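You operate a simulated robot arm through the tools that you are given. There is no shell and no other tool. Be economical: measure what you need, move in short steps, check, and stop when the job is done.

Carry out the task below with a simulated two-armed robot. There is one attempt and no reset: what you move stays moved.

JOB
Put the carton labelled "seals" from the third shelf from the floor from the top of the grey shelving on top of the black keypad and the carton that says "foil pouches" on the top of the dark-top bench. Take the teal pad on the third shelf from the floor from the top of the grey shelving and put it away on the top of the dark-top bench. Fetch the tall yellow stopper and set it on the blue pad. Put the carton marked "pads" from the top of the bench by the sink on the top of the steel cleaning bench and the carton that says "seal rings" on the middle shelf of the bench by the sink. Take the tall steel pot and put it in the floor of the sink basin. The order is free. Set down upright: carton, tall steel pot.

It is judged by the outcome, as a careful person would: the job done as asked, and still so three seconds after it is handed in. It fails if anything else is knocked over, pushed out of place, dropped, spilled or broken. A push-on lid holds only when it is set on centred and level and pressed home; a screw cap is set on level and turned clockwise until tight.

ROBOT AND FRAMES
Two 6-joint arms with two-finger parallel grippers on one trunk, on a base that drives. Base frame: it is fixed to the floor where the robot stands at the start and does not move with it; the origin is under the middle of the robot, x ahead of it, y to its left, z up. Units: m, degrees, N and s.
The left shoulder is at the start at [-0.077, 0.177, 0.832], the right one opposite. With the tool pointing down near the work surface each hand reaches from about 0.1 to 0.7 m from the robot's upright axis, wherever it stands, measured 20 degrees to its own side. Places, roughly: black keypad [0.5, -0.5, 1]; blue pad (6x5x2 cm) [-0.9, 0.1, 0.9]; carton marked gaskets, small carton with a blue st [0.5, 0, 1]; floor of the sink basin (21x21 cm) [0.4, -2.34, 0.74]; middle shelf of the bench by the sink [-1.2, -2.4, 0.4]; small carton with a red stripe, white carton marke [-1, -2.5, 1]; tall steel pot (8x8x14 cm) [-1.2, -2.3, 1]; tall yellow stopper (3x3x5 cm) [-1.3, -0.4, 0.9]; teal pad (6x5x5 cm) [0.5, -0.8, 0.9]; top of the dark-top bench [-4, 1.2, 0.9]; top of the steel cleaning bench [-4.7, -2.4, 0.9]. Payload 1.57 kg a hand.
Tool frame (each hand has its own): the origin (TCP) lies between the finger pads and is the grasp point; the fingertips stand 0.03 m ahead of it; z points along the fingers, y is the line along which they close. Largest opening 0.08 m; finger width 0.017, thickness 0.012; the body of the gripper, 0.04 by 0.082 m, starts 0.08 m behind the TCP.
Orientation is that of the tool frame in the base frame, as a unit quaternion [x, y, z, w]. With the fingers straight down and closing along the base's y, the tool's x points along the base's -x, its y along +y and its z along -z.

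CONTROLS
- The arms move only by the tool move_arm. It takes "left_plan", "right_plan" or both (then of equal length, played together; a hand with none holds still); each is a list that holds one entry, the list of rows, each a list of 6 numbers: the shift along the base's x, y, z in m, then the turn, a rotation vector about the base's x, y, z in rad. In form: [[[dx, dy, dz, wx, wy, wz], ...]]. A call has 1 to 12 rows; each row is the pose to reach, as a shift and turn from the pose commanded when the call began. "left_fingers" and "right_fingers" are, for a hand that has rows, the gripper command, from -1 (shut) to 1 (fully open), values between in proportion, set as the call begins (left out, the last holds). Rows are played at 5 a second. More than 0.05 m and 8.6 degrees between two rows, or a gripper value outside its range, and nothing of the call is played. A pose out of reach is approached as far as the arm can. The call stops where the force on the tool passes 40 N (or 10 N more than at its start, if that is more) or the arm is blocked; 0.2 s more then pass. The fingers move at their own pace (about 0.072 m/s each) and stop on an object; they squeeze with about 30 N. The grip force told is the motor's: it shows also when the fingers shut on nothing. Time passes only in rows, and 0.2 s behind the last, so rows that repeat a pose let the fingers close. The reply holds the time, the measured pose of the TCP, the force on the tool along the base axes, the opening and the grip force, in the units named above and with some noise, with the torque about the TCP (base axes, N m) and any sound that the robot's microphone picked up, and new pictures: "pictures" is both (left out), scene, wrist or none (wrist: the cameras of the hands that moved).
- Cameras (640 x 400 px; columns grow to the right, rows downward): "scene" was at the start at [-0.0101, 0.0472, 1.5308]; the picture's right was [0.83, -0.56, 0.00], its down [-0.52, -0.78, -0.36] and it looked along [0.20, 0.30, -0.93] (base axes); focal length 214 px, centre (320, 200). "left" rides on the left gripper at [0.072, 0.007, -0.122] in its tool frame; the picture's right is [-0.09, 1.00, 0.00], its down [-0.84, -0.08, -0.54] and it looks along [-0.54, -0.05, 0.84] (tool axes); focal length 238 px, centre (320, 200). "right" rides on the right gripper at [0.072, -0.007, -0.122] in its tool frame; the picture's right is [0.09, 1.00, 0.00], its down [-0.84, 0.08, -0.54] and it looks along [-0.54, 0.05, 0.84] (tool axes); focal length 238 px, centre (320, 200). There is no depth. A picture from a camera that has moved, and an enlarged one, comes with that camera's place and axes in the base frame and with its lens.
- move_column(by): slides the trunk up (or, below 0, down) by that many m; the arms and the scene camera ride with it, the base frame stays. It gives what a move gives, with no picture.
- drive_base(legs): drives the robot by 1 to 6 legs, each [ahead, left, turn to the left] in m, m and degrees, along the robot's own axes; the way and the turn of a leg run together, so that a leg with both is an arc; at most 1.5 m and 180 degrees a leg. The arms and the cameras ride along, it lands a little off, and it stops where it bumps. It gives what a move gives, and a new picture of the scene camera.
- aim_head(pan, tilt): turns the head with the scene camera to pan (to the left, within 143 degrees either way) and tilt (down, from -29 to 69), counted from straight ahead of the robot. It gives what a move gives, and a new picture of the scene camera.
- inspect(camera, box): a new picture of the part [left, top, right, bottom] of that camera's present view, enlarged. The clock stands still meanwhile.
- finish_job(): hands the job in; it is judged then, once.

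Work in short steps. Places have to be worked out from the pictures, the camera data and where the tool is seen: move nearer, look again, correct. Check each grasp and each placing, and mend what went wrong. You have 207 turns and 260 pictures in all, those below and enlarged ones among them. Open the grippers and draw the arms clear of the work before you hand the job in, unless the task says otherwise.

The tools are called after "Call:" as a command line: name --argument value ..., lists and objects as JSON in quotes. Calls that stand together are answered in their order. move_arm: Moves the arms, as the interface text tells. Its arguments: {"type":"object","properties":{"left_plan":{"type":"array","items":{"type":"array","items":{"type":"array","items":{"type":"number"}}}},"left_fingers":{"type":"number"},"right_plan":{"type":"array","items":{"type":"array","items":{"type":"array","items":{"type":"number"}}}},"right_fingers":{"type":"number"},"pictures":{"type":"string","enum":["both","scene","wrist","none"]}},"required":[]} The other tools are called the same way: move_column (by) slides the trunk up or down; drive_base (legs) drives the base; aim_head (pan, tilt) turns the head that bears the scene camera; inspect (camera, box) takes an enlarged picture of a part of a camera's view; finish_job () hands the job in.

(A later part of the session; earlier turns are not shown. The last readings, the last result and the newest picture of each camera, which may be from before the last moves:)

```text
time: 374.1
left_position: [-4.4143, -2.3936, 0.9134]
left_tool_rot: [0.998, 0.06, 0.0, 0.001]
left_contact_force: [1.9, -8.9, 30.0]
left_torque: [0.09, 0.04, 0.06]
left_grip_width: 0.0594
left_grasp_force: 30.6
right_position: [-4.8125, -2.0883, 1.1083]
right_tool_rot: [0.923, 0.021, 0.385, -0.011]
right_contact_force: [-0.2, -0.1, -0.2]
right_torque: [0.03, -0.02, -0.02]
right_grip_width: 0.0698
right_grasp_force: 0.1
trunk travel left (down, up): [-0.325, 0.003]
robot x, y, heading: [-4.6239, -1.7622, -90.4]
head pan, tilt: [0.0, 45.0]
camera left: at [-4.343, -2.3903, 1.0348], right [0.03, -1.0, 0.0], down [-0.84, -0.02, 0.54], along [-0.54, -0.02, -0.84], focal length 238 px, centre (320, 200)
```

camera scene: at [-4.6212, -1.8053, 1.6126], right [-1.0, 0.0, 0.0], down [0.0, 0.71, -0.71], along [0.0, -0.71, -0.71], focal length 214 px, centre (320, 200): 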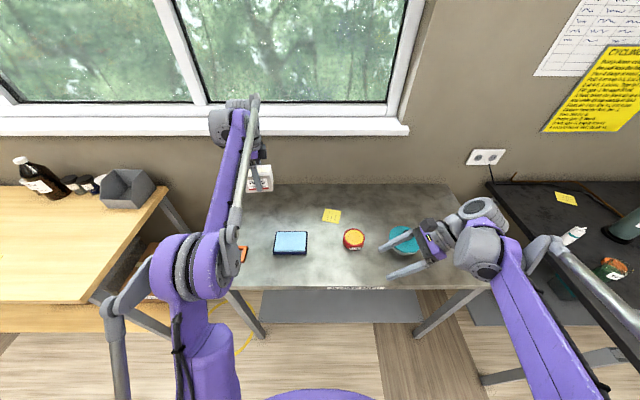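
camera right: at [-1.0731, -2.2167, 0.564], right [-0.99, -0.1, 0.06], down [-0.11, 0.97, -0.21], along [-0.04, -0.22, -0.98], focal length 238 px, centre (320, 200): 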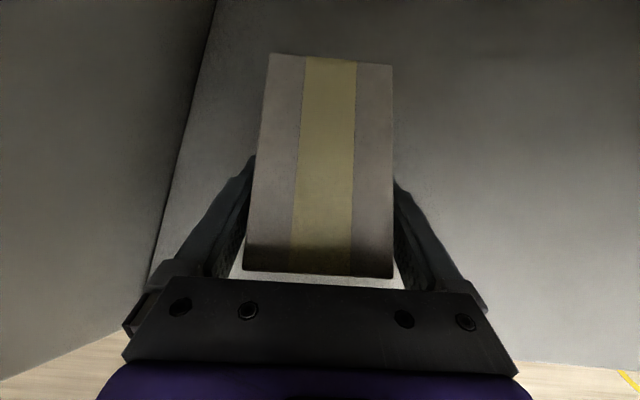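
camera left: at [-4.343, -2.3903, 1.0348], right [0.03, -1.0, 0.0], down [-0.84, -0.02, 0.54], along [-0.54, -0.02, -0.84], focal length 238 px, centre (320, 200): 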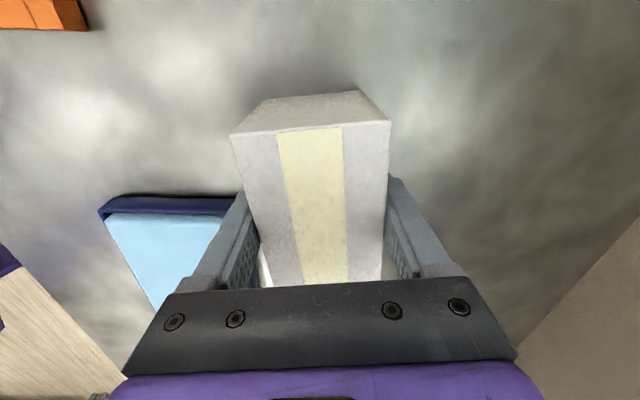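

Contact. I open partially, then rise straight up and check.

Call:
move_arm --left_plan '[[[0, 0, 0.004, 0, 0, 0], [0, 0, 0.004, 0, 0, 0], [0, 0, 0.004, 0, 0, 0], [0, 0, 0.04, 0, 0, 0], [0, 0, 0.085, 0, 0, 0], [0, 0, 0.13, 0, 0, 0], [0, 0, 0.175, 0, 0, 0], [0, 0, 0.22, 0, 0, 0], [0, 0.045, 0.24, 0, 0, 0], [0, 0.09, 0.24, 0, 0, 0], [0, 0.135, 0.24, 0, 0, 0], [0, 0.18, 0.24, 0, 0, 0]]]' --left_fingers 0.72 --pictures "none"

Call:
drive_base --legs '[[-0.42, 0, 0]]'

Call:
inspect --camera "scene" --box '[200, 130, 460, 260]'

```text
time: 376.7
left_position: [-4.4137, -2.2111, 1.1496]
left_tool_rot: [0.998, 0.06, 0.001, 0.001]
left_contact_force: [-0.7, 0.3, 0.4]
left_torque: [-0.03, 0.0, -0.01]
left_grip_width: 0.0689
left_grasp_force: 0.2
right_position: [-4.8118, -2.0876, 1.1063]
right_tool_rot: [0.923, 0.021, 0.385, -0.012]
right_contact_force: [0.4, 0.8, 0.4]
right_torque: [0.0, 0.0, 0.01]
right_grip_width: 0.0699
right_grasp_force: 0.0
trunk travel left (down, up): [-0.325, 0.003]
robot x, y, heading: [-4.6179, -1.7647, -90.1]
head pan, tilt: [0.0, 45.0]
```

```text
time: 379.2
left_position: [-4.4129, -1.7966, 1.1501]
left_tool_rot: [0.998, 0.061, 0.001, 0.0]
left_contact_force: [0.1, 0.2, 0.1]
left_torque: [0.0, 0.02, 0.02]
left_grip_width: 0.0687
left_grasp_force: 0.1
right_position: [-4.8095, -1.6738, 1.1081]
right_tool_rot: [0.923, 0.022, 0.385, -0.012]
right_contact_force: [0.0, 0.0, 0.1]
right_torque: [-0.05, -0.02, 0.0]
right_grip_width: 0.0698
right_grasp_force: 0.0
trunk travel left (down, up): [-0.325, 0.003]
robot x, y, heading: [-4.6195, -1.3464, -90.0]
head pan, tilt: [0.0, 45.0]
camera scene: at [-4.6213, -1.3869, 1.6128], right [-1.0, 0.0, 0.0], down [0.0, 0.71, -0.71], along [0.0, -0.71, -0.71], focal length 214 px, centre (320, 200)
```

scene: 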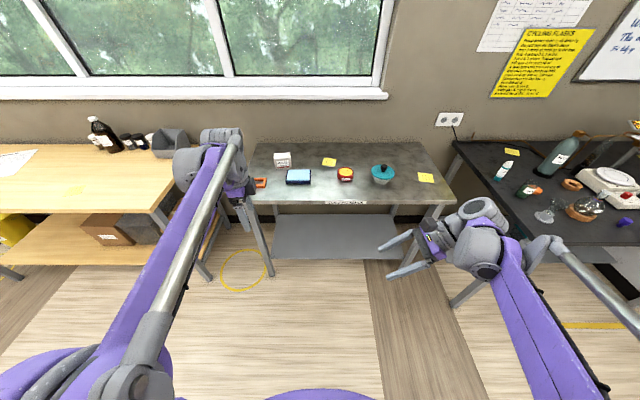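

```text
2.46 times, centred on (330, 195) of scene
camera zoom: at [-4.6213, -1.3869, 1.6128], right [-1.0, 0.0, 0.0], down [0.0, 0.71, -0.71], along [0.0, -0.71, -0.71], focal length 528 px, centre (295, 212)
```

zoom: 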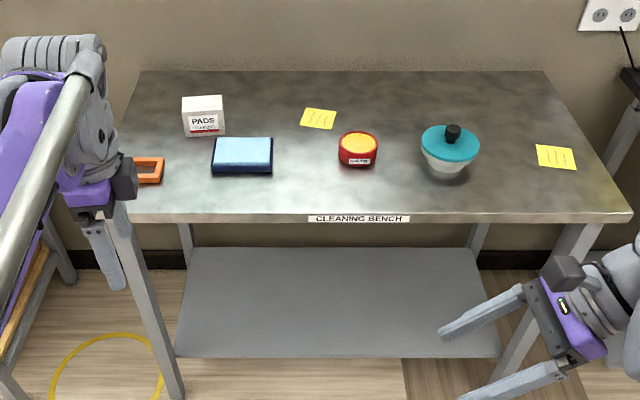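

PADS stands upright on the bench labelled "CLEANING BENCH". Last, the yellow stopper: I turn east and drive along the south aisle.

Call:
drive_base --legs '[[0, 0, 90], [1.5, 0, 0], [1.5, 0, 0], [1.25, -0.05, 0]]'

```text
time: 403.5
left_position: [0.0832, -1.1753, 1.1507]
left_tool_rot: [0.664, 0.748, 0.0, -0.001]
left_contact_force: [0.8, -1.1, -0.3]
left_torque: [-0.02, 0.02, -0.01]
left_grip_width: 0.0687
left_grasp_force: 0.1
right_position: [-0.0415, -1.5723, 1.1072]
right_tool_rot: [0.638, 0.667, 0.264, -0.281]
right_contact_force: [-0.6, -0.1, 0.4]
right_torque: [-0.03, -0.05, -0.01]
right_grip_width: 0.07
right_grasp_force: 0.0
trunk travel left (down, up): [-0.325, 0.003]
robot x, y, heading: [-0.3686, -1.385, -0.1]
head pan, tilt: [0.0, 45.0]
camera scene: at [-0.3274, -1.3822, 1.6126], right [0.0, -1.0, 0.0], down [-0.71, 0.0, -0.71], along [0.71, 0.0, -0.71], focal length 214 px, centre (320, 200)
```

scene: 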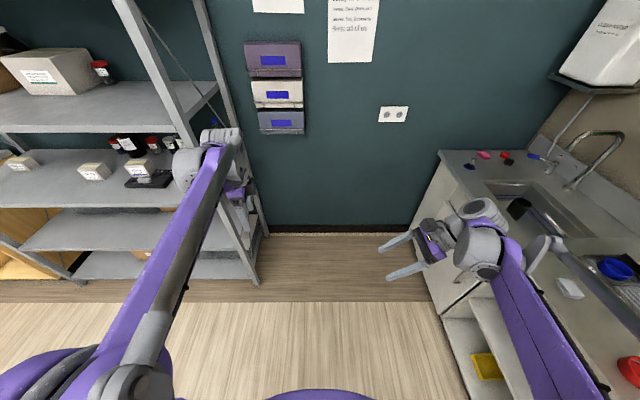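

I move 0.1 m further from the island corner, turn north, drive 1.15 m, then look at the island.

Call:
drive_base --legs '[[0.12, -0.05, 0], [0, 0, 90], [1.2, 0, 0]]'

Call:
aim_head --pan 85 --tilt 35

```text
time: 414.2
left_position: [-0.4306, 0.2123, 1.1498]
left_tool_rot: [-0.053, 0.999, -0.001, 0.0]
left_contact_force: [-0.1, 0.5, -1.1]
left_torque: [-0.02, -0.02, -0.01]
left_grip_width: 0.0687
left_grasp_force: 0.1
right_position: [-0.0348, 0.0828, 1.1072]
right_tool_rot: [-0.014, 0.923, -0.009, -0.385]
right_contact_force: [0.4, 0.5, -0.2]
right_torque: [-0.04, 0.01, 0.01]
right_grip_width: 0.0699
right_grasp_force: 0.0
trunk travel left (down, up): [-0.325, 0.003]
robot x, y, heading: [-0.2312, -0.2353, 89.1]
head pan, tilt: [0.0, 45.0]
camera scene: at [-0.2285, -0.1994, 1.6126], right [1.0, -0.02, 0.0], down [-0.01, -0.71, -0.71], along [0.01, 0.71, -0.71], focal length 214 px, centre (320, 200)
```

scene: 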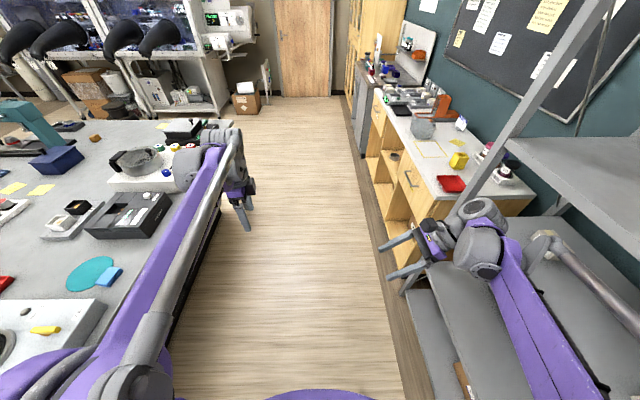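

```text
time: 415.8
left_position: [-0.4299, 0.2126, 1.1508]
left_tool_rot: [-0.052, 0.999, -0.001, -0.001]
left_contact_force: [0.8, -0.6, 0.3]
left_torque: [0.02, 0.01, 0.04]
left_grip_width: 0.0686
left_grasp_force: 0.0
right_position: [-0.0347, 0.0822, 1.108]
right_tool_rot: [-0.014, 0.923, -0.009, -0.385]
right_contact_force: [0.1, -0.3, -1.0]
right_torque: [0.01, 0.01, 0.03]
right_grip_width: 0.0702
right_grasp_force: 0.0
trunk travel left (down, up): [-0.325, 0.003]
robot x, y, heading: [-0.2296, -0.2349, 89.1]
head pan, tilt: [85.0, 35.0]
camera scene: at [-0.3174, -0.2714, 1.6274], right [0.1, 0.99, 0.0], down [0.57, -0.06, -0.82], along [-0.81, 0.09, -0.57], focal length 214 px, centre (320, 200)
```

scene: 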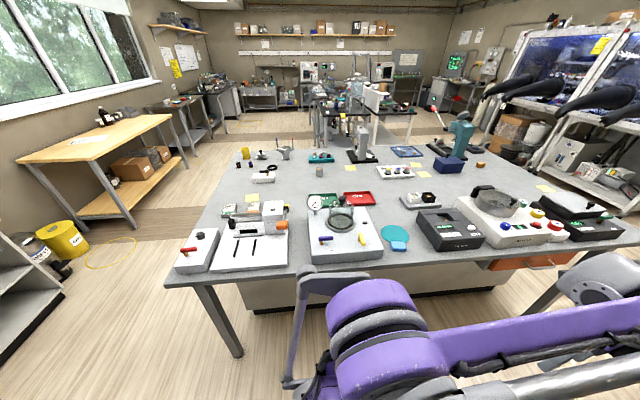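

I zoom on the stopper behind the white device, and on the blue pad.

Call:
inspect --camera "scene" --box '[210, 160, 430, 290]'

```text
2.91 times, centred on (320, 225) of scene
camera zoom: at [-0.3174, -0.2714, 1.6274], right [0.1, 0.99, 0.0], down [0.57, -0.06, -0.82], along [-0.81, 0.09, -0.57], focal length 624 px, centre (320, 127)
```

zoom: 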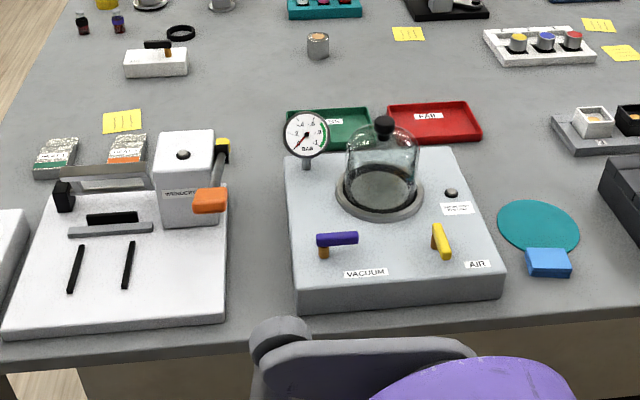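

The blue pad is at about (−0.94, 0.15) and the stopper at about (−1.25, −0.35), behind the white device. I raise both hands for clearance over the devices, then turn to face west.

Call:
move_arm --left_plan '[[[0, 0, 0.04, 0, 0, 0], [0, -0.02, 0.08, 0, 0, 0], [0, -0.04, 0.11, 0, 0, 0]]]' --right_plan '[[[0, 0, 0.04, 0, 0, 0], [0, 0, 0.08, 0, 0, 0], [0, 0, 0.1, 0, 0, 0]]]' --left_fingers 1 --pictures "none"

Call:
drive_base --legs '[[0, 0, 90.9], [0.28, 0, 0]]'

Call:
aim_head --pan 15 --tilt 45

```text
time: 416.6
left_position: [-0.4309, 0.1736, 1.2608]
left_tool_rot: [-0.053, 0.999, -0.001, -0.001]
left_contact_force: [0.3, 0.7, -0.5]
left_torque: [0.01, 0.0, -0.01]
left_grip_width: 0.0801
left_grasp_force: 0.2
right_position: [-0.035, 0.0818, 1.207]
right_tool_rot: [-0.014, 0.923, -0.009, -0.385]
right_contact_force: [-0.2, -0.4, -0.3]
right_torque: [-0.01, 0.01, -0.03]
right_grip_width: 0.0697
right_grasp_force: 0.0
trunk travel left (down, up): [-0.325, 0.003]
robot x, y, heading: [-0.2294, -0.2409, 88.9]
head pan, tilt: [85.0, 35.0]
```

```text
time: 422.5
left_position: [-0.9132, -0.4513, 1.2602]
left_tool_rot: [0.751, -0.66, 0.001, 0.002]
left_contact_force: [0.2, 0.2, 0.1]
left_torque: [0.0, 0.0, 0.0]
left_grip_width: 0.0801
left_grasp_force: 0.1
right_position: [-0.8315, -0.0545, 1.2073]
right_tool_rot: [0.67, -0.634, 0.282, 0.263]
right_contact_force: [-0.1, 0.0, -0.4]
right_torque: [0.02, 0.03, -0.02]
right_grip_width: 0.0701
right_grasp_force: 0.0
trunk travel left (down, up): [-0.325, 0.003]
robot x, y, heading: [-0.5098, -0.2414, -179.7]
head pan, tilt: [85.0, 35.0]
camera scene: at [-0.4709, -0.327, 1.6272], right [-1.0, 0.08, 0.0], down [0.04, 0.57, -0.82], along [-0.06, -0.82, -0.57], focal length 214 px, centre (320, 200)
```

scene: 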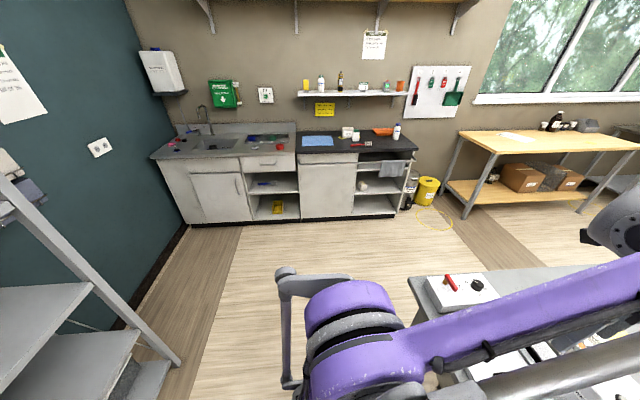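

```text
time: 423.9
left_position: [-0.9144, -0.4531, 1.2607]
left_tool_rot: [0.751, -0.66, 0.001, 0.001]
left_contact_force: [0.5, -0.1, 0.0]
left_torque: [-0.01, 0.02, -0.01]
left_grip_width: 0.0802
left_grasp_force: 0.1
right_position: [-0.8315, -0.0538, 1.2062]
right_tool_rot: [0.671, -0.633, 0.283, 0.262]
right_contact_force: [0.1, -0.3, 0.9]
right_torque: [-0.01, -0.01, -0.03]
right_grip_width: 0.0699
right_grasp_force: 0.0
trunk travel left (down, up): [-0.325, 0.003]
robot x, y, heading: [-0.5105, -0.2441, -179.4]
head pan, tilt: [15.0, 45.0]
camera scene: at [-0.5432, -0.261, 1.6126], right [-0.27, 0.96, 0.0], down [0.68, 0.19, -0.71], along [-0.68, -0.19, -0.71], focal length 214 px, centre (320, 200)
```

scene: 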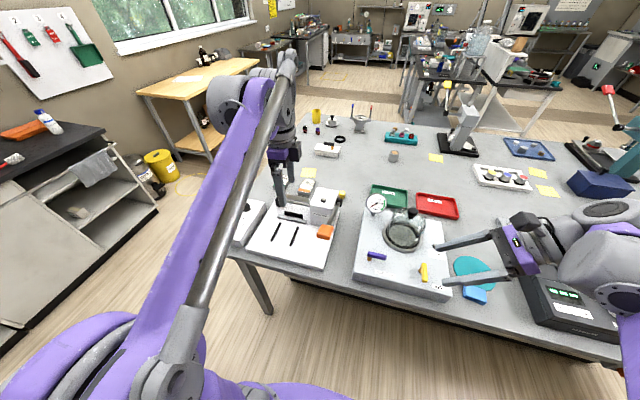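

Call:
inspect --camera "scene" --box '[280, 160, 420, 260]'

Call:
inspect --camera "left" --box '[0, 0, 640, 400]'

```text
4.00 times, centred on (350, 210) of scene
camera zoom: at [-0.5432, -0.261, 1.6126], right [-0.27, 0.96, 0.0], down [0.68, 0.19, -0.71], along [-0.68, -0.19, -0.71], focal length 858 px, centre (200, 160)
```

zoom: 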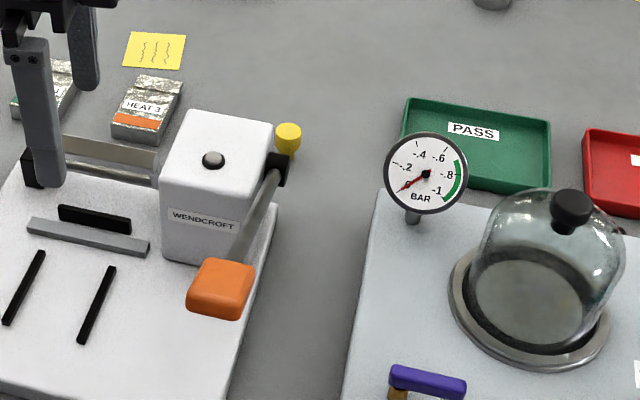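

```text
1.00 times, centred on (320, 200) of left (not enlarged: the box is as wide or as high as the picture)
camera zoom: at [-0.9121, -0.5224, 1.382], right [-1.0, -0.04, 0.0], down [-0.03, 0.84, 0.54], along [-0.02, 0.54, -0.84], focal length 238 px, centre (320, 200)
```

zoom: 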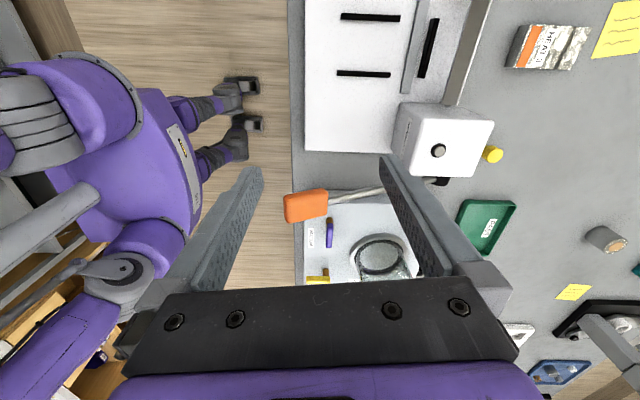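

The stopper is at about (−1.25, −0.357), about 5 cm west of the white block. I drive 0.12 m closer, then turn the left hand 45° so its body clears the block, and go above the stopper.

Call:
drive_base --legs '[[0.12, 0, 0]]'

Call:
move_arm --left_plan '[[[-0.02, 0.01, 0, 0, 0, -0.14], [-0.05, 0.02, 0, 0, 0, -0.28], [-0.08, 0.03, 0, 0, 0, -0.42], [-0.11, 0.04, 0, 0, 0, -0.56], [-0.14, 0.05, 0, 0, 0, -0.7], [-0.17, 0.06, 0, 0, 0, -0.84], [-0.19, 0.07, 0, 0, 0, -0.9]]]' --pictures "both"

```text
time: 425.1
left_position: [-1.0336, -0.4523, 1.2597]
left_tool_rot: [0.752, -0.66, 0.0, 0.0]
left_contact_force: [-0.1, 0.3, 0.7]
left_torque: [-0.01, 0.01, -0.04]
left_grip_width: 0.0802
left_grasp_force: 0.0
right_position: [-0.9509, -0.0559, 1.2063]
right_tool_rot: [0.671, -0.634, 0.282, 0.262]
right_contact_force: [-0.1, -0.9, 0.2]
right_torque: [-0.01, -0.01, 0.03]
right_grip_width: 0.0699
right_grasp_force: 0.1
trunk travel left (down, up): [-0.325, 0.003]
robot x, y, heading: [-0.628, -0.2427, -179.4]
head pan, tilt: [15.0, 45.0]
camera scene: at [-0.6614, -0.262, 1.6124], right [-0.27, 0.96, 0.0], down [0.68, 0.19, -0.71], along [-0.68, -0.19, -0.71], focal length 214 px, centre (320, 200)
```

scene: 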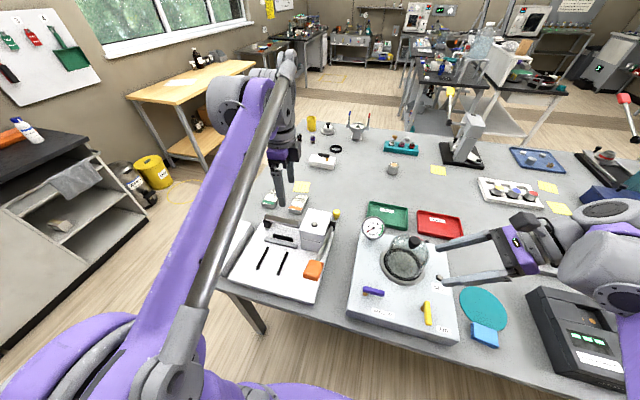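

```text
time: 426.7
left_position: [-1.2027, -0.3881, 1.2503]
left_tool_rot: [-0.398, 0.918, 0.0, 0.0]
left_contact_force: [0.7, -0.1, -0.3]
left_torque: [0.02, 0.03, 0.0]
left_grip_width: 0.0799
left_grasp_force: 0.0
left hand out of reach, approached as far as the arm can: row 6, 7
right_position: [-0.9529, -0.0555, 1.2076]
right_tool_rot: [0.67, -0.634, 0.282, 0.263]
right_contact_force: [0.1, 0.0, 0.5]
right_torque: [0.03, -0.03, -0.01]
right_grip_width: 0.07
right_grasp_force: 0.1
trunk travel left (down, up): [-0.325, 0.003]
robot x, y, heading: [-0.627, -0.2399, -179.5]
head pan, tilt: [15.0, 45.0]
camera scene: at [-0.6625, -0.2618, 1.6126], right [-0.27, 0.96, 0.0], down [0.68, 0.19, -0.71], along [-0.68, -0.19, -0.71], focal length 214 px, centre (320, 200)
camera left: at [-1.2574, -0.4342, 1.3723], right [-0.66, 0.75, 0.0], down [0.63, 0.56, 0.54], along [0.4, 0.36, -0.84], focal length 238 px, centre (320, 200)
```

scene: 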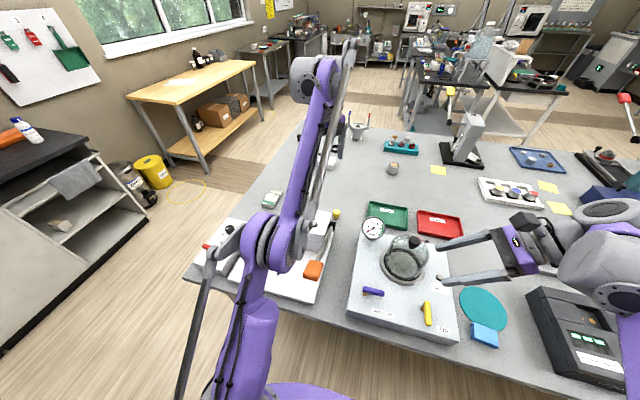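
left: 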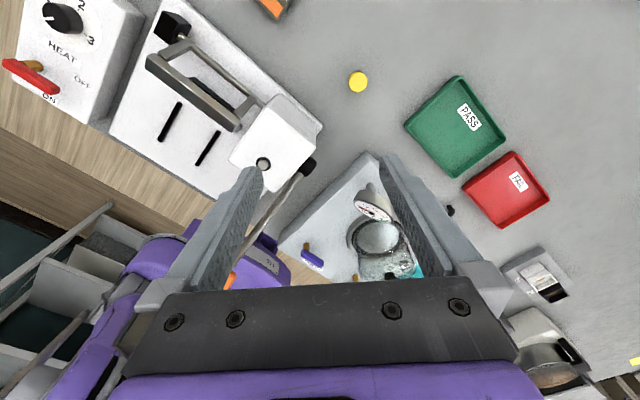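

The stopper is at about (−1.264, −0.357), with free space around it. I lower to z≈1.12 and move over it.

Call:
move_arm --left_plan '[[[0, 0, -0.04, 0, 0, 0], [0, 0, -0.08, 0, 0, 0], [0, 0, -0.12, 0, 0, 0], [-0.03, 0.015, -0.13, 0, 0, 0], [-0.06, 0.031, -0.13, 0, 0, 0]]]' --left_fingers 0.6 --pictures "wrist"

```text
time: 427.9
left_position: [-1.2626, -0.3568, 1.1206]
left_tool_rot: [-0.39, 0.921, 0.0, -0.001]
left_contact_force: [-0.2, 0.2, -0.1]
left_torque: [-0.01, 0.01, 0.02]
left_grip_width: 0.0639
left_grasp_force: 0.1
right_position: [-0.9541, -0.0556, 1.2062]
right_tool_rot: [0.671, -0.634, 0.282, 0.262]
right_contact_force: [0.0, -0.2, 0.9]
right_torque: [0.03, -0.03, 0.0]
right_grip_width: 0.0702
right_grasp_force: 0.1
trunk travel left (down, up): [-0.325, 0.003]
robot x, y, heading: [-0.6293, -0.242, -179.2]
head pan, tilt: [15.0, 45.0]
camera left: at [-1.3189, -0.4023, 1.2421], right [-0.65, 0.76, 0.0], down [0.64, 0.55, 0.54], along [0.41, 0.35, -0.84], focal length 238 px, centre (320, 200)
```

left: 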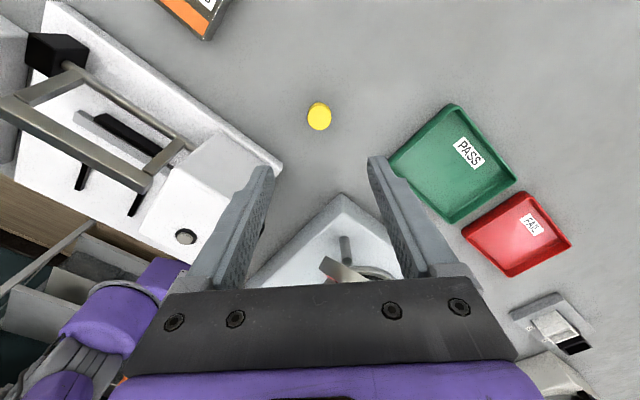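

The stopper is exactly beneath the hand. I lower around it and close.

Call:
move_arm --left_plan '[[[-0.002, 0, -0.045, 0, 0, 0], [-0.002, -0.001, -0.09, 0, 0, 0], [-0.002, -0.001, -0.135, 0, 0, 0], [-0.002, -0.001, -0.17, 0, 0, 0], [-0.002, -0.001, -0.185, 0, 0, 0]]]' --pictures "wrist"

Call:
move_arm --left_plan '[[[0, 0, 0, 0, 0, 0], [0, 0, 0, 0, 0, 0], [0, 0, 0, 0, 0, 0], [0, 0, 0, 0, 0, 0]]]' --left_fingers -1 --pictures "wrist"

```text
time: 429.1
left_position: [-1.2634, -0.3572, 0.9357]
left_tool_rot: [-0.39, 0.921, 0.0, -0.001]
left_contact_force: [-0.3, 0.0, -1.1]
left_torque: [-0.03, 0.02, -0.03]
left_grip_width: 0.064
left_grasp_force: 0.1
right_position: [-0.9519, -0.0557, 1.207]
right_tool_rot: [0.671, -0.634, 0.282, 0.262]
right_contact_force: [-0.3, 0.2, 0.3]
right_torque: [-0.01, -0.02, 0.0]
right_grip_width: 0.0701
right_grasp_force: 0.0
trunk travel left (down, up): [-0.325, 0.003]
robot x, y, heading: [-0.6237, -0.2375, -179.8]
head pan, tilt: [15.0, 45.0]
camera left: at [-1.319, -0.4029, 1.0571], right [-0.65, 0.76, 0.0], down [0.64, 0.55, 0.54], along [0.41, 0.35, -0.84], focal length 238 px, centre (320, 200)
```

left: 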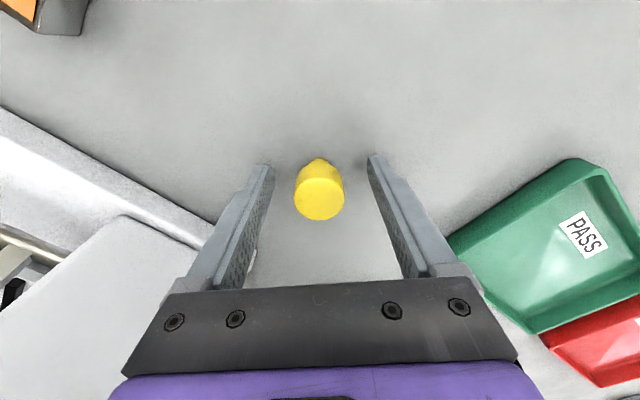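

```text
time: 430.1
left_position: [-1.2648, -0.3579, 0.9364]
left_tool_rot: [-0.389, 0.921, -0.001, -0.001]
left_contact_force: [0.1, 0.5, -0.2]
left_torque: [0.0, 0.03, 0.0]
left_grip_width: 0.0281
left_grasp_force: 30.5
right_position: [-0.9528, -0.0562, 1.2075]
right_tool_rot: [0.671, -0.634, 0.282, 0.262]
right_contact_force: [-0.1, 0.8, -0.2]
right_torque: [-0.01, -0.01, 0.02]
right_grip_width: 0.0702
right_grasp_force: 0.1
trunk travel left (down, up): [-0.325, 0.003]
robot x, y, heading: [-0.6274, -0.2399, -179.4]
head pan, tilt: [15.0, 45.0]
camera left: at [-1.3191, -0.4028, 1.0573], right [-0.65, 0.76, 0.0], down [0.64, 0.55, 0.54], along [0.41, 0.35, -0.84], focal length 238 px, centre (320, 200)
```

left: 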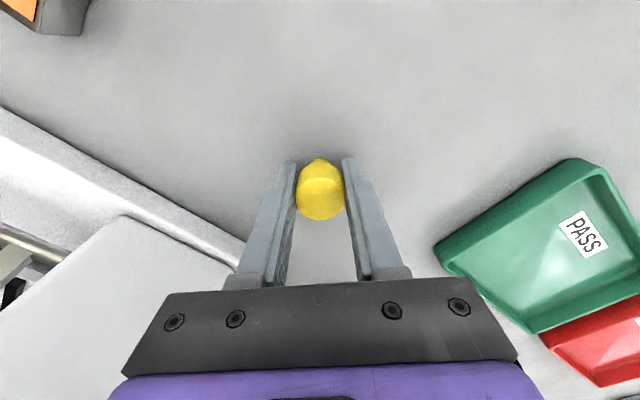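

Gripped (2.8 cm). I lift it, drawing back above the devices.

Call:
move_arm --left_plan '[[[0, 0, 0.04, 0, 0, 0], [0, 0, 0.085, 0, 0, 0], [0, 0, 0.13, 0, 0, 0], [0, 0, 0.175, 0, 0, 0], [0.03, 0, 0.21, 0, 0, 0], [0.07, 0, 0.235, 0, 0, 0], [0.11, 0, 0.26, 0, 0, 0], [0.16, 0, 0.27, 0, 0, 0], [0.2, 0, 0.27, 0, 0, 0]]]' --pictures "wrist"

Call:
drive_base --legs '[[-0.3, 0, 0], [0, -0.5, 0]]'

Call:
aim_head --pan 5 --tilt 52

```text
refused: row 8 steps farther than a row can; nothing moved
```

```text
time: 431.2
left_position: [-1.2077, -0.3562, 0.9364]
left_tool_rot: [-0.386, 0.922, 0.006, -0.017]
left_contact_force: [-9.4, 0.3, -2.8]
left_torque: [0.04, -0.91, -0.15]
left_grip_width: 0.0282
left_grasp_force: 30.1
right_position: [-0.8844, -0.0541, 1.2068]
right_tool_rot: [0.669, -0.634, 0.284, 0.262]
right_contact_force: [-0.6, -0.1, -0.3]
right_torque: [0.0, 0.02, 0.0]
right_grip_width: 0.07
right_grasp_force: 0.1
trunk travel left (down, up): [-0.325, 0.003]
robot x, y, heading: [-0.5634, -0.2398, -179.4]
head pan, tilt: [15.0, 45.0]
stopped in leg 1: the force on the tool passed its limit at 245 N (the readings are from after the stop); the commanded pose is now the measured one
camera scene: at [-0.5974, -0.2616, 1.6123], right [-0.27, 0.96, 0.0], down [0.68, 0.19, -0.71], along [-0.68, -0.19, -0.71], focal length 214 px, centre (320, 200)
```

scene: 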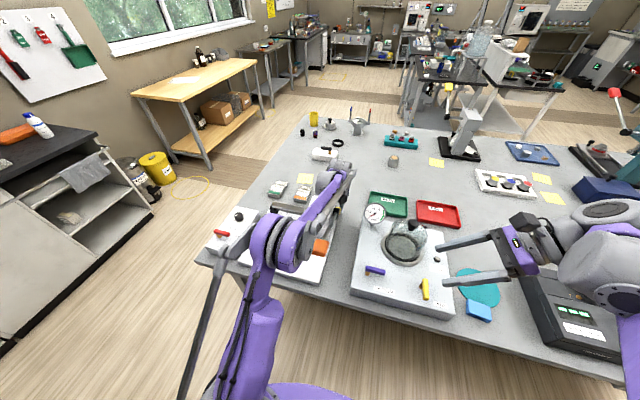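

```text
time: 432.0
left_position: [-1.2076, -0.357, 0.9372]
left_tool_rot: [-0.386, 0.922, 0.007, -0.015]
left_contact_force: [-8.8, 0.2, -5.6]
left_torque: [0.07, -0.72, -0.13]
left_grip_width: 0.0281
left_grasp_force: 30.2
right_position: [-0.8854, -0.0553, 1.2067]
right_tool_rot: [0.67, -0.635, 0.282, 0.262]
right_contact_force: [0.3, -0.6, -0.4]
right_torque: [-0.01, -0.01, 0.03]
right_grip_width: 0.0702
right_grasp_force: 0.0
trunk travel left (down, up): [-0.325, 0.003]
robot x, y, heading: [-0.5597, -0.2414, -179.6]
head pan, tilt: [5.0, 52.0]
camera scene: at [-0.5939, -0.2469, 1.603], right [-0.1, 1.0, 0.0], down [0.79, 0.08, -0.61], along [-0.61, -0.06, -0.79], focal length 214 px, centre (320, 200)
```

scene: 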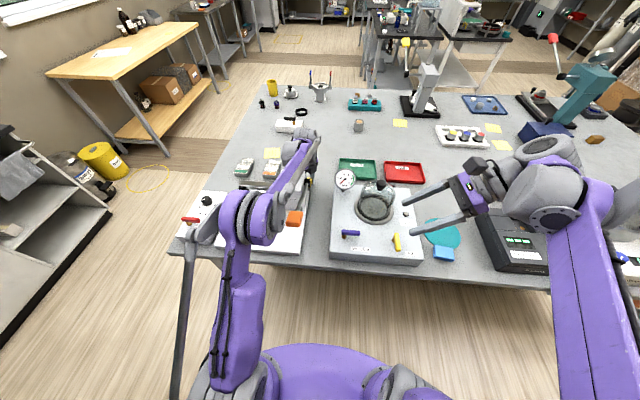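

The refused row meant the base moved before the lift, and the hand bumped the device's block. I stop and look closely before going on.

Call:
inspect --camera "left" --box '[0, 0, 640, 400]'

Call:
inspect --camera "scene" --box '[160, 140, 420, 280]'

```text
1.00 times, centred on (320, 200) of left (not enlarged: the box is as wide or as high as the picture)
camera zoom: at [-1.2602, -0.4018, 1.0599], right [-0.64, 0.76, 0.02], down [0.66, 0.54, 0.52], along [0.38, 0.35, -0.85], focal length 238 px, centre (320, 200)
```

zoom: 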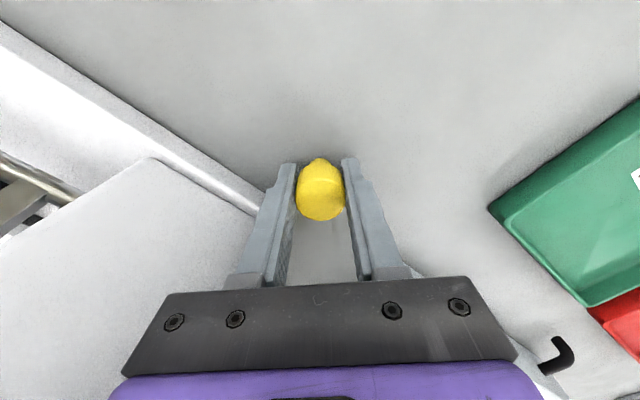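

```text
2.46 times, centred on (290, 210) of scene
camera zoom: at [-0.5939, -0.2469, 1.603], right [-0.1, 1.0, 0.0], down [0.79, 0.08, -0.61], along [-0.61, -0.06, -0.79], focal length 528 px, centre (394, 175)
```

zoom: 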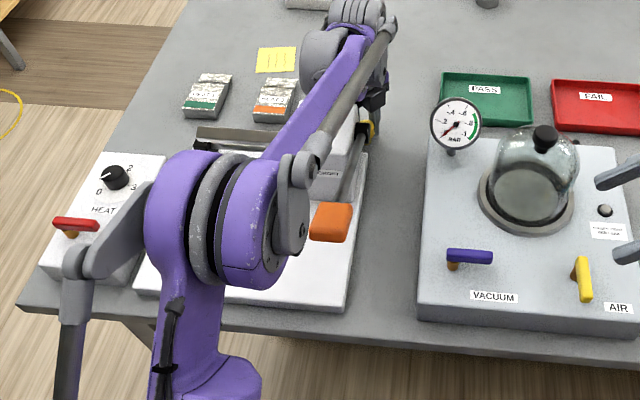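

The device looks in place; the hand is merely leaning on it. I ease 1.5 cm away from it, then lift straight up.

Call:
move_arm --left_plan '[[[-0.015, 0, 0.003, 0, 0, 0], [-0.02, 0, 0.03, 0, 0, 0], [-0.02, 0, 0.07, 0, 0, 0], [-0.02, 0, 0.11, 0, 0, 0], [-0.02, 0, 0.15, 0, 0, 0], [-0.01, 0, 0.19, 0, 0, 0], [0.01, 0, 0.22, 0, 0, 0]]]' --pictures "both"

```text
time: 433.6
left_position: [-1.1968, -0.3571, 1.1578]
left_tool_rot: [-0.387, 0.922, 0.006, -0.017]
left_contact_force: [-0.1, 0.1, 0.9]
left_torque: [-0.01, 0.02, 0.02]
left_grip_width: 0.028
left_grasp_force: 30.2
right_position: [-0.8835, -0.055, 1.2069]
right_tool_rot: [0.67, -0.634, 0.282, 0.262]
right_contact_force: [-0.6, -0.2, 0.5]
right_torque: [0.01, -0.01, -0.02]
right_grip_width: 0.0701
right_grasp_force: 0.1
trunk travel left (down, up): [-0.325, 0.003]
robot x, y, heading: [-0.5574, -0.2432, -179.5]
head pan, tilt: [5.0, 52.0]
camera scene: at [-0.5904, -0.2467, 1.6031], right [-0.1, 1.0, 0.0], down [0.78, 0.07, -0.62], along [-0.61, -0.06, -0.79], focal length 214 px, centre (320, 200)
camera left: at [-1.2477, -0.401, 1.281], right [-0.64, 0.76, 0.02], down [0.66, 0.54, 0.52], along [0.38, 0.35, -0.86], focal length 238 px, centre (320, 200)
```

scene: 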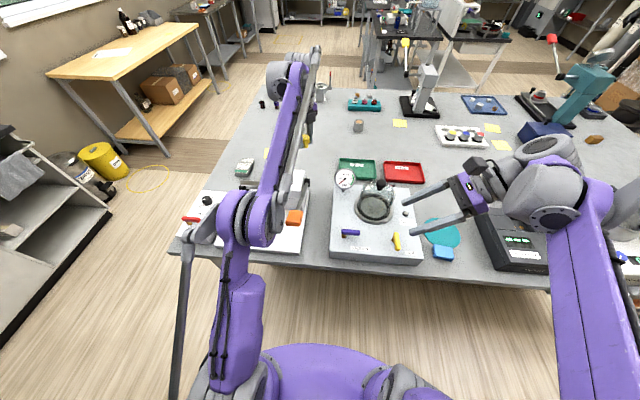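
left: 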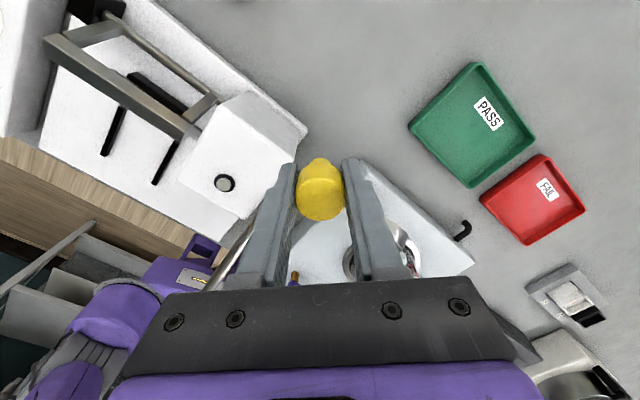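

The device has not moved (its knob is still at (−1.09, −0.40)). I raise the stopper to z≈1.22 and draw it back.

Call:
move_arm --left_plan '[[[0.02, 0, 0.03, 0, 0, 0], [0.05, 0, 0.06, 0, 0, 0], [0.09, 0, 0.065, 0, 0, 0], [0.13, 0, 0.065, 0, 0, 0], [0.16, 0, 0.065, 0, 0, 0]]]' --pictures "none"

```text
time: 434.8
left_position: [-1.0368, -0.3562, 1.2223]
left_tool_rot: [-0.386, 0.922, 0.007, -0.017]
left_contact_force: [-0.4, -0.1, 0.2]
left_torque: [0.0, 0.02, 0.0]
left_grip_width: 0.0283
left_grasp_force: 29.9
right_position: [-0.8828, -0.0551, 1.2066]
right_tool_rot: [0.67, -0.635, 0.282, 0.262]
right_contact_force: [0.8, -0.2, 0.0]
right_torque: [0.03, 0.01, 0.04]
right_grip_width: 0.0699
right_grasp_force: 0.0
trunk travel left (down, up): [-0.325, 0.003]
robot x, y, heading: [-0.5629, -0.2419, -179.5]
head pan, tilt: [5.0, 52.0]
```

Arm clear. I back off 0.15 m and strafe north 0.5 m.

Call:
drive_base --legs '[[-0.15, 0, 0], [0, -0.5, 0]]'

Call:
inspect --camera "left" --box '[0, 0, 640, 400]'

```text
time: 440.7
left_position: [-0.892, 0.1524, 1.2226]
left_tool_rot: [-0.385, 0.923, 0.005, -0.017]
left_contact_force: [0.1, 0.5, 0.6]
left_torque: [-0.02, -0.03, 0.03]
left_grip_width: 0.0285
left_grasp_force: 30.2
right_position: [-0.7383, 0.4526, 1.208]
right_tool_rot: [0.67, -0.635, 0.282, 0.263]
right_contact_force: [-0.9, 0.5, -0.3]
right_torque: [0.02, -0.01, -0.02]
right_grip_width: 0.0697
right_grasp_force: 0.1
trunk travel left (down, up): [-0.325, 0.003]
robot x, y, heading: [-0.4146, 0.2673, -179.4]
head pan, tilt: [5.0, 52.0]
camera scene: at [-0.4462, 0.26, 1.6031], right [-0.09, 1.0, 0.0], down [0.78, 0.07, -0.62], along [-0.61, -0.06, -0.79], focal length 214 px, centre (320, 200)
```

scene: 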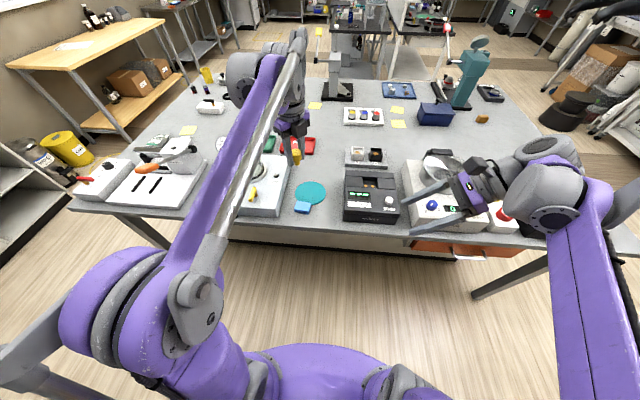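

```text
1.00 times, centred on (320, 200) of left (not enlarged: the box is as wide or as high as the picture)
camera zoom: at [-0.9441, 0.106, 1.3458], right [-0.64, 0.77, 0.02], down [0.66, 0.54, 0.52], along [0.38, 0.35, -0.86], focal length 238 px, centre (320, 200)
```

zoom: 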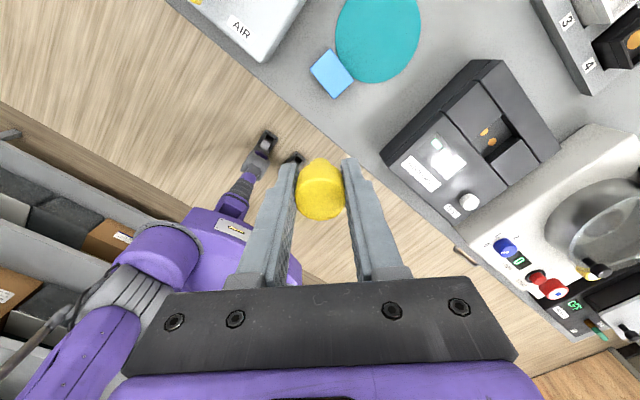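

The blue pad is centred at about (−0.944, 0.144). I level the hand (2° tilt), move over the pad and come down to check.

Call:
move_arm --left_plan '[[[-0.03, -0.004, 0, 0.004, -0.035, 0], [-0.052, -0.008, -0.02, 0.004, -0.035, 0], [-0.052, -0.008, -0.065, 0.004, -0.035, 0], [-0.052, -0.008, -0.11, 0.004, -0.035, 0], [-0.052, -0.008, -0.155, 0.004, -0.035, 0], [-0.052, -0.008, -0.2, 0.004, -0.035, 0]]]' --pictures "both"

Call:
inspect --camera "scene" --box '[230, 140, 370, 240]'

```text
time: 442.1
left_position: [-0.9442, 0.142, 1.0223]
left_tool_rot: [-0.386, 0.922, 0.001, 0.0]
left_contact_force: [-0.7, 0.2, 0.1]
left_torque: [0.02, 0.02, 0.01]
left_grip_width: 0.0285
left_grasp_force: 30.5
right_position: [-0.7377, 0.452, 1.2066]
right_tool_rot: [0.67, -0.635, 0.282, 0.262]
right_contact_force: [-0.1, 0.0, -0.7]
right_torque: [-0.01, 0.02, -0.02]
right_grip_width: 0.07
right_grasp_force: 0.0
trunk travel left (down, up): [-0.325, 0.003]
robot x, y, heading: [-0.4138, 0.2675, -179.5]
head pan, tilt: [5.0, 52.0]
camera scene: at [-0.4467, 0.26, 1.603], right [-0.09, 1.0, 0.0], down [0.78, 0.07, -0.62], along [-0.61, -0.06, -0.79], focal length 214 px, centre (320, 200)
camera left: at [-0.9999, 0.0974, 1.1437], right [-0.64, 0.77, 0.0], down [0.64, 0.54, 0.54], along [0.41, 0.35, -0.84], focal length 238 px, centre (320, 200)
```

scene: 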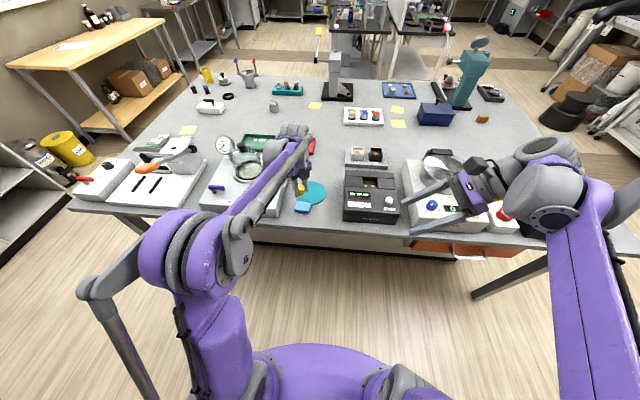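
left: 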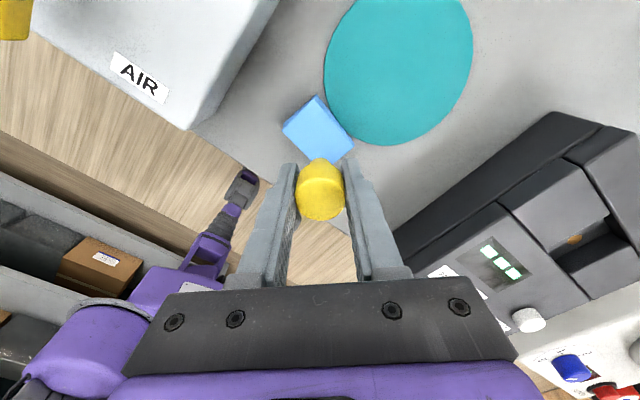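

```text
4.00 times, centred on (300, 190) of scene
camera zoom: at [-0.4467, 0.26, 1.603], right [-0.09, 1.0, 0.0], down [0.78, 0.07, -0.62], along [-0.61, -0.06, -0.79], focal length 858 px, centre (400, 240)
```

zoom: 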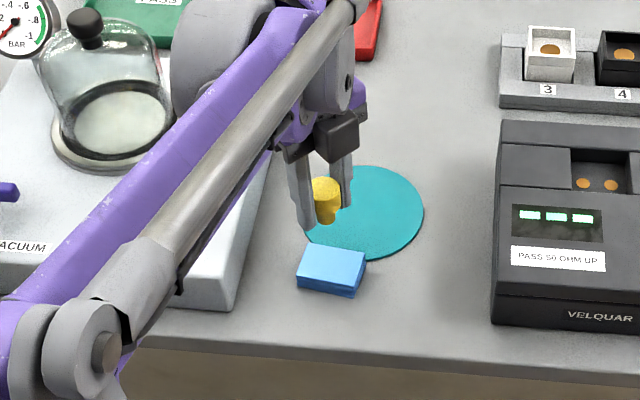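

The stopper hangs right over the pad (pad centre ≈(−0.939, 0.144)). I trim by a few mm and lower to contact.

Call:
move_arm --left_plan '[[[0.004, 0.002, -0.025, 0, 0, 0], [0.004, 0.002, -0.045, 0, 0, 0], [0.004, 0.002, -0.056, 0, 0, 0], [0.004, 0.002, -0.062, 0, 0, 0], [0.004, 0.002, -0.066, 0, 0, 0], [0.004, 0.002, -0.07, 0, 0, 0]]]' --pictures "wrist"

Call:
inspect --camera "scene" --box '[270, 170, 340, 220]'

```text
time: 443.5
left_position: [-0.9404, 0.1454, 0.9536]
left_tool_rot: [-0.386, 0.922, 0.002, -0.001]
left_contact_force: [-1.1, 0.1, 8.4]
left_torque: [0.03, 0.01, -0.01]
left_grip_width: 0.0282
left_grasp_force: 29.9
right_position: [-0.7371, 0.4539, 1.2078]
right_tool_rot: [0.67, -0.634, 0.282, 0.263]
right_contact_force: [-0.5, -0.4, 0.1]
right_torque: [0.01, 0.0, -0.01]
right_grip_width: 0.0702
right_grasp_force: 0.0
trunk travel left (down, up): [-0.325, 0.003]
robot x, y, heading: [-0.4133, 0.2659, -179.8]
head pan, tilt: [5.0, 52.0]
camera left: at [-0.9962, 0.0997, 1.0748], right [-0.64, 0.77, 0.0], down [0.64, 0.54, 0.54], along [0.41, 0.35, -0.84], focal length 238 px, centre (320, 200)
```

left: 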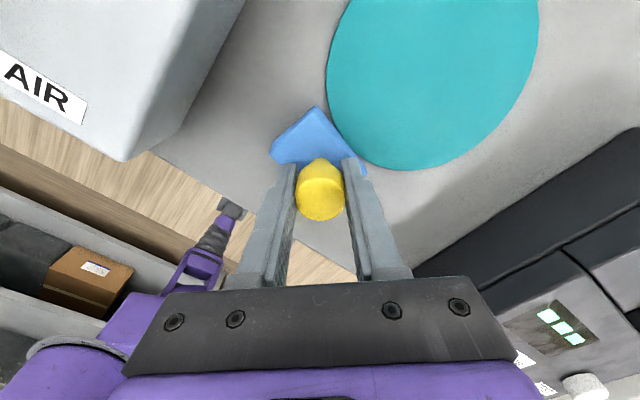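

```text
8.00 times, centred on (305, 195) of scene
camera zoom: at [-0.4454, 0.2602, 1.6032], right [-0.09, 1.0, 0.0], down [0.78, 0.07, -0.62], along [-0.61, -0.06, -0.79], focal length 1716 px, centre (440, 240)
```

zoom: 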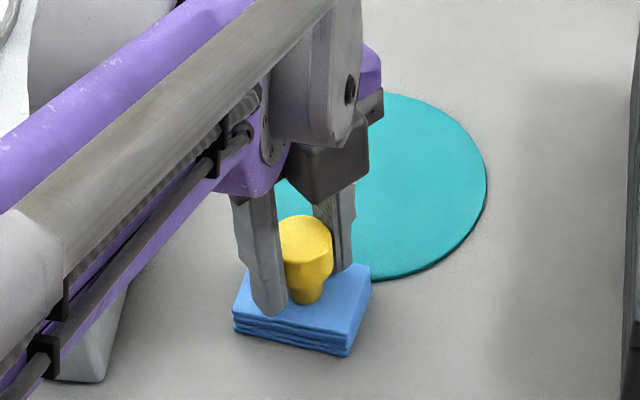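

The stopper's base sits on the middle of the pad. I open and rise straight up.

Call:
move_arm --left_plan '[[[0, 0, 0.001, 0, 0, 0], [0, 0, 0.001, 0, 0, 0], [0, 0, 0.001, 0, 0, 0], [0, 0, 0.03, 0, 0, 0], [0, 0, 0.075, 0, 0, 0], [0, 0, 0.12, 0, 0, 0], [0, 0, 0.165, 0, 0, 0], [0, 0, 0.21, 0, 0, 0], [0.03, 0, 0.24, 0, 0, 0], [0.07, 0, 0.25, 0, 0, 0]]]' --left_fingers 0.5 --pictures "scene"

Call:
inspect --camera "scene" --box '[240, 150, 360, 230]'

```text
time: 445.7
left_position: [-0.8685, 0.1464, 1.2039]
left_tool_rot: [-0.385, 0.923, 0.002, -0.001]
left_contact_force: [0.9, -0.2, 0.2]
left_torque: [0.04, 0.04, 0.01]
left_grip_width: 0.0599
left_grasp_force: 0.1
right_position: [-0.736, 0.4527, 1.2073]
right_tool_rot: [0.67, -0.634, 0.282, 0.263]
right_contact_force: [0.1, -0.2, 0.9]
right_torque: [0.02, 0.0, 0.02]
right_grip_width: 0.0702
right_grasp_force: 0.1
trunk travel left (down, up): [-0.325, 0.003]
robot x, y, heading: [-0.4155, 0.2648, -179.5]
head pan, tilt: [5.0, 52.0]
camera scene: at [-0.444, 0.26, 1.603], right [-0.09, 1.0, 0.0], down [0.78, 0.07, -0.62], along [-0.61, -0.06, -0.79], focal length 214 px, centre (320, 200)
```

scene: 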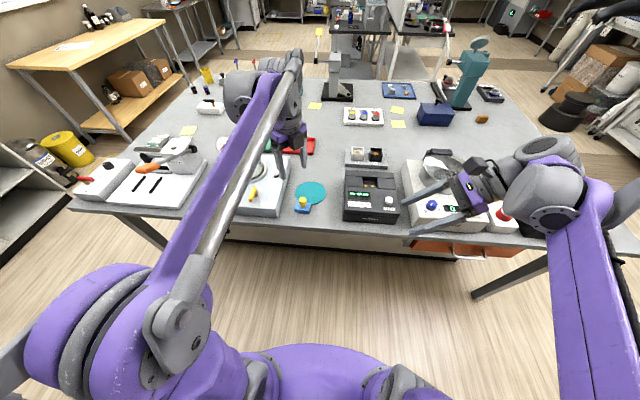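

```text
5.00 times, centred on (300, 190) of scene
camera zoom: at [-0.444, 0.26, 1.603], right [-0.09, 1.0, 0.0], down [0.78, 0.07, -0.62], along [-0.61, -0.06, -0.79], focal length 1072 px, centre (420, 250)
```

zoom: 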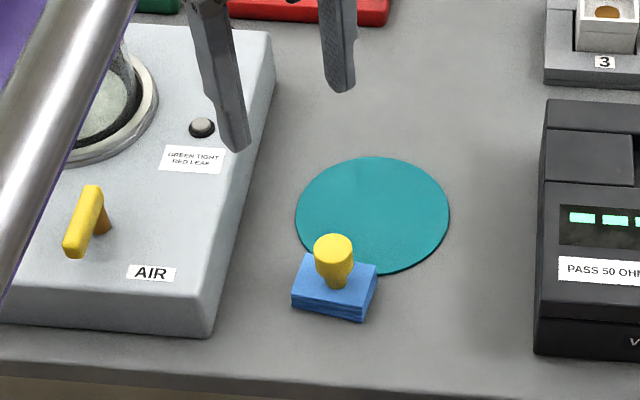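

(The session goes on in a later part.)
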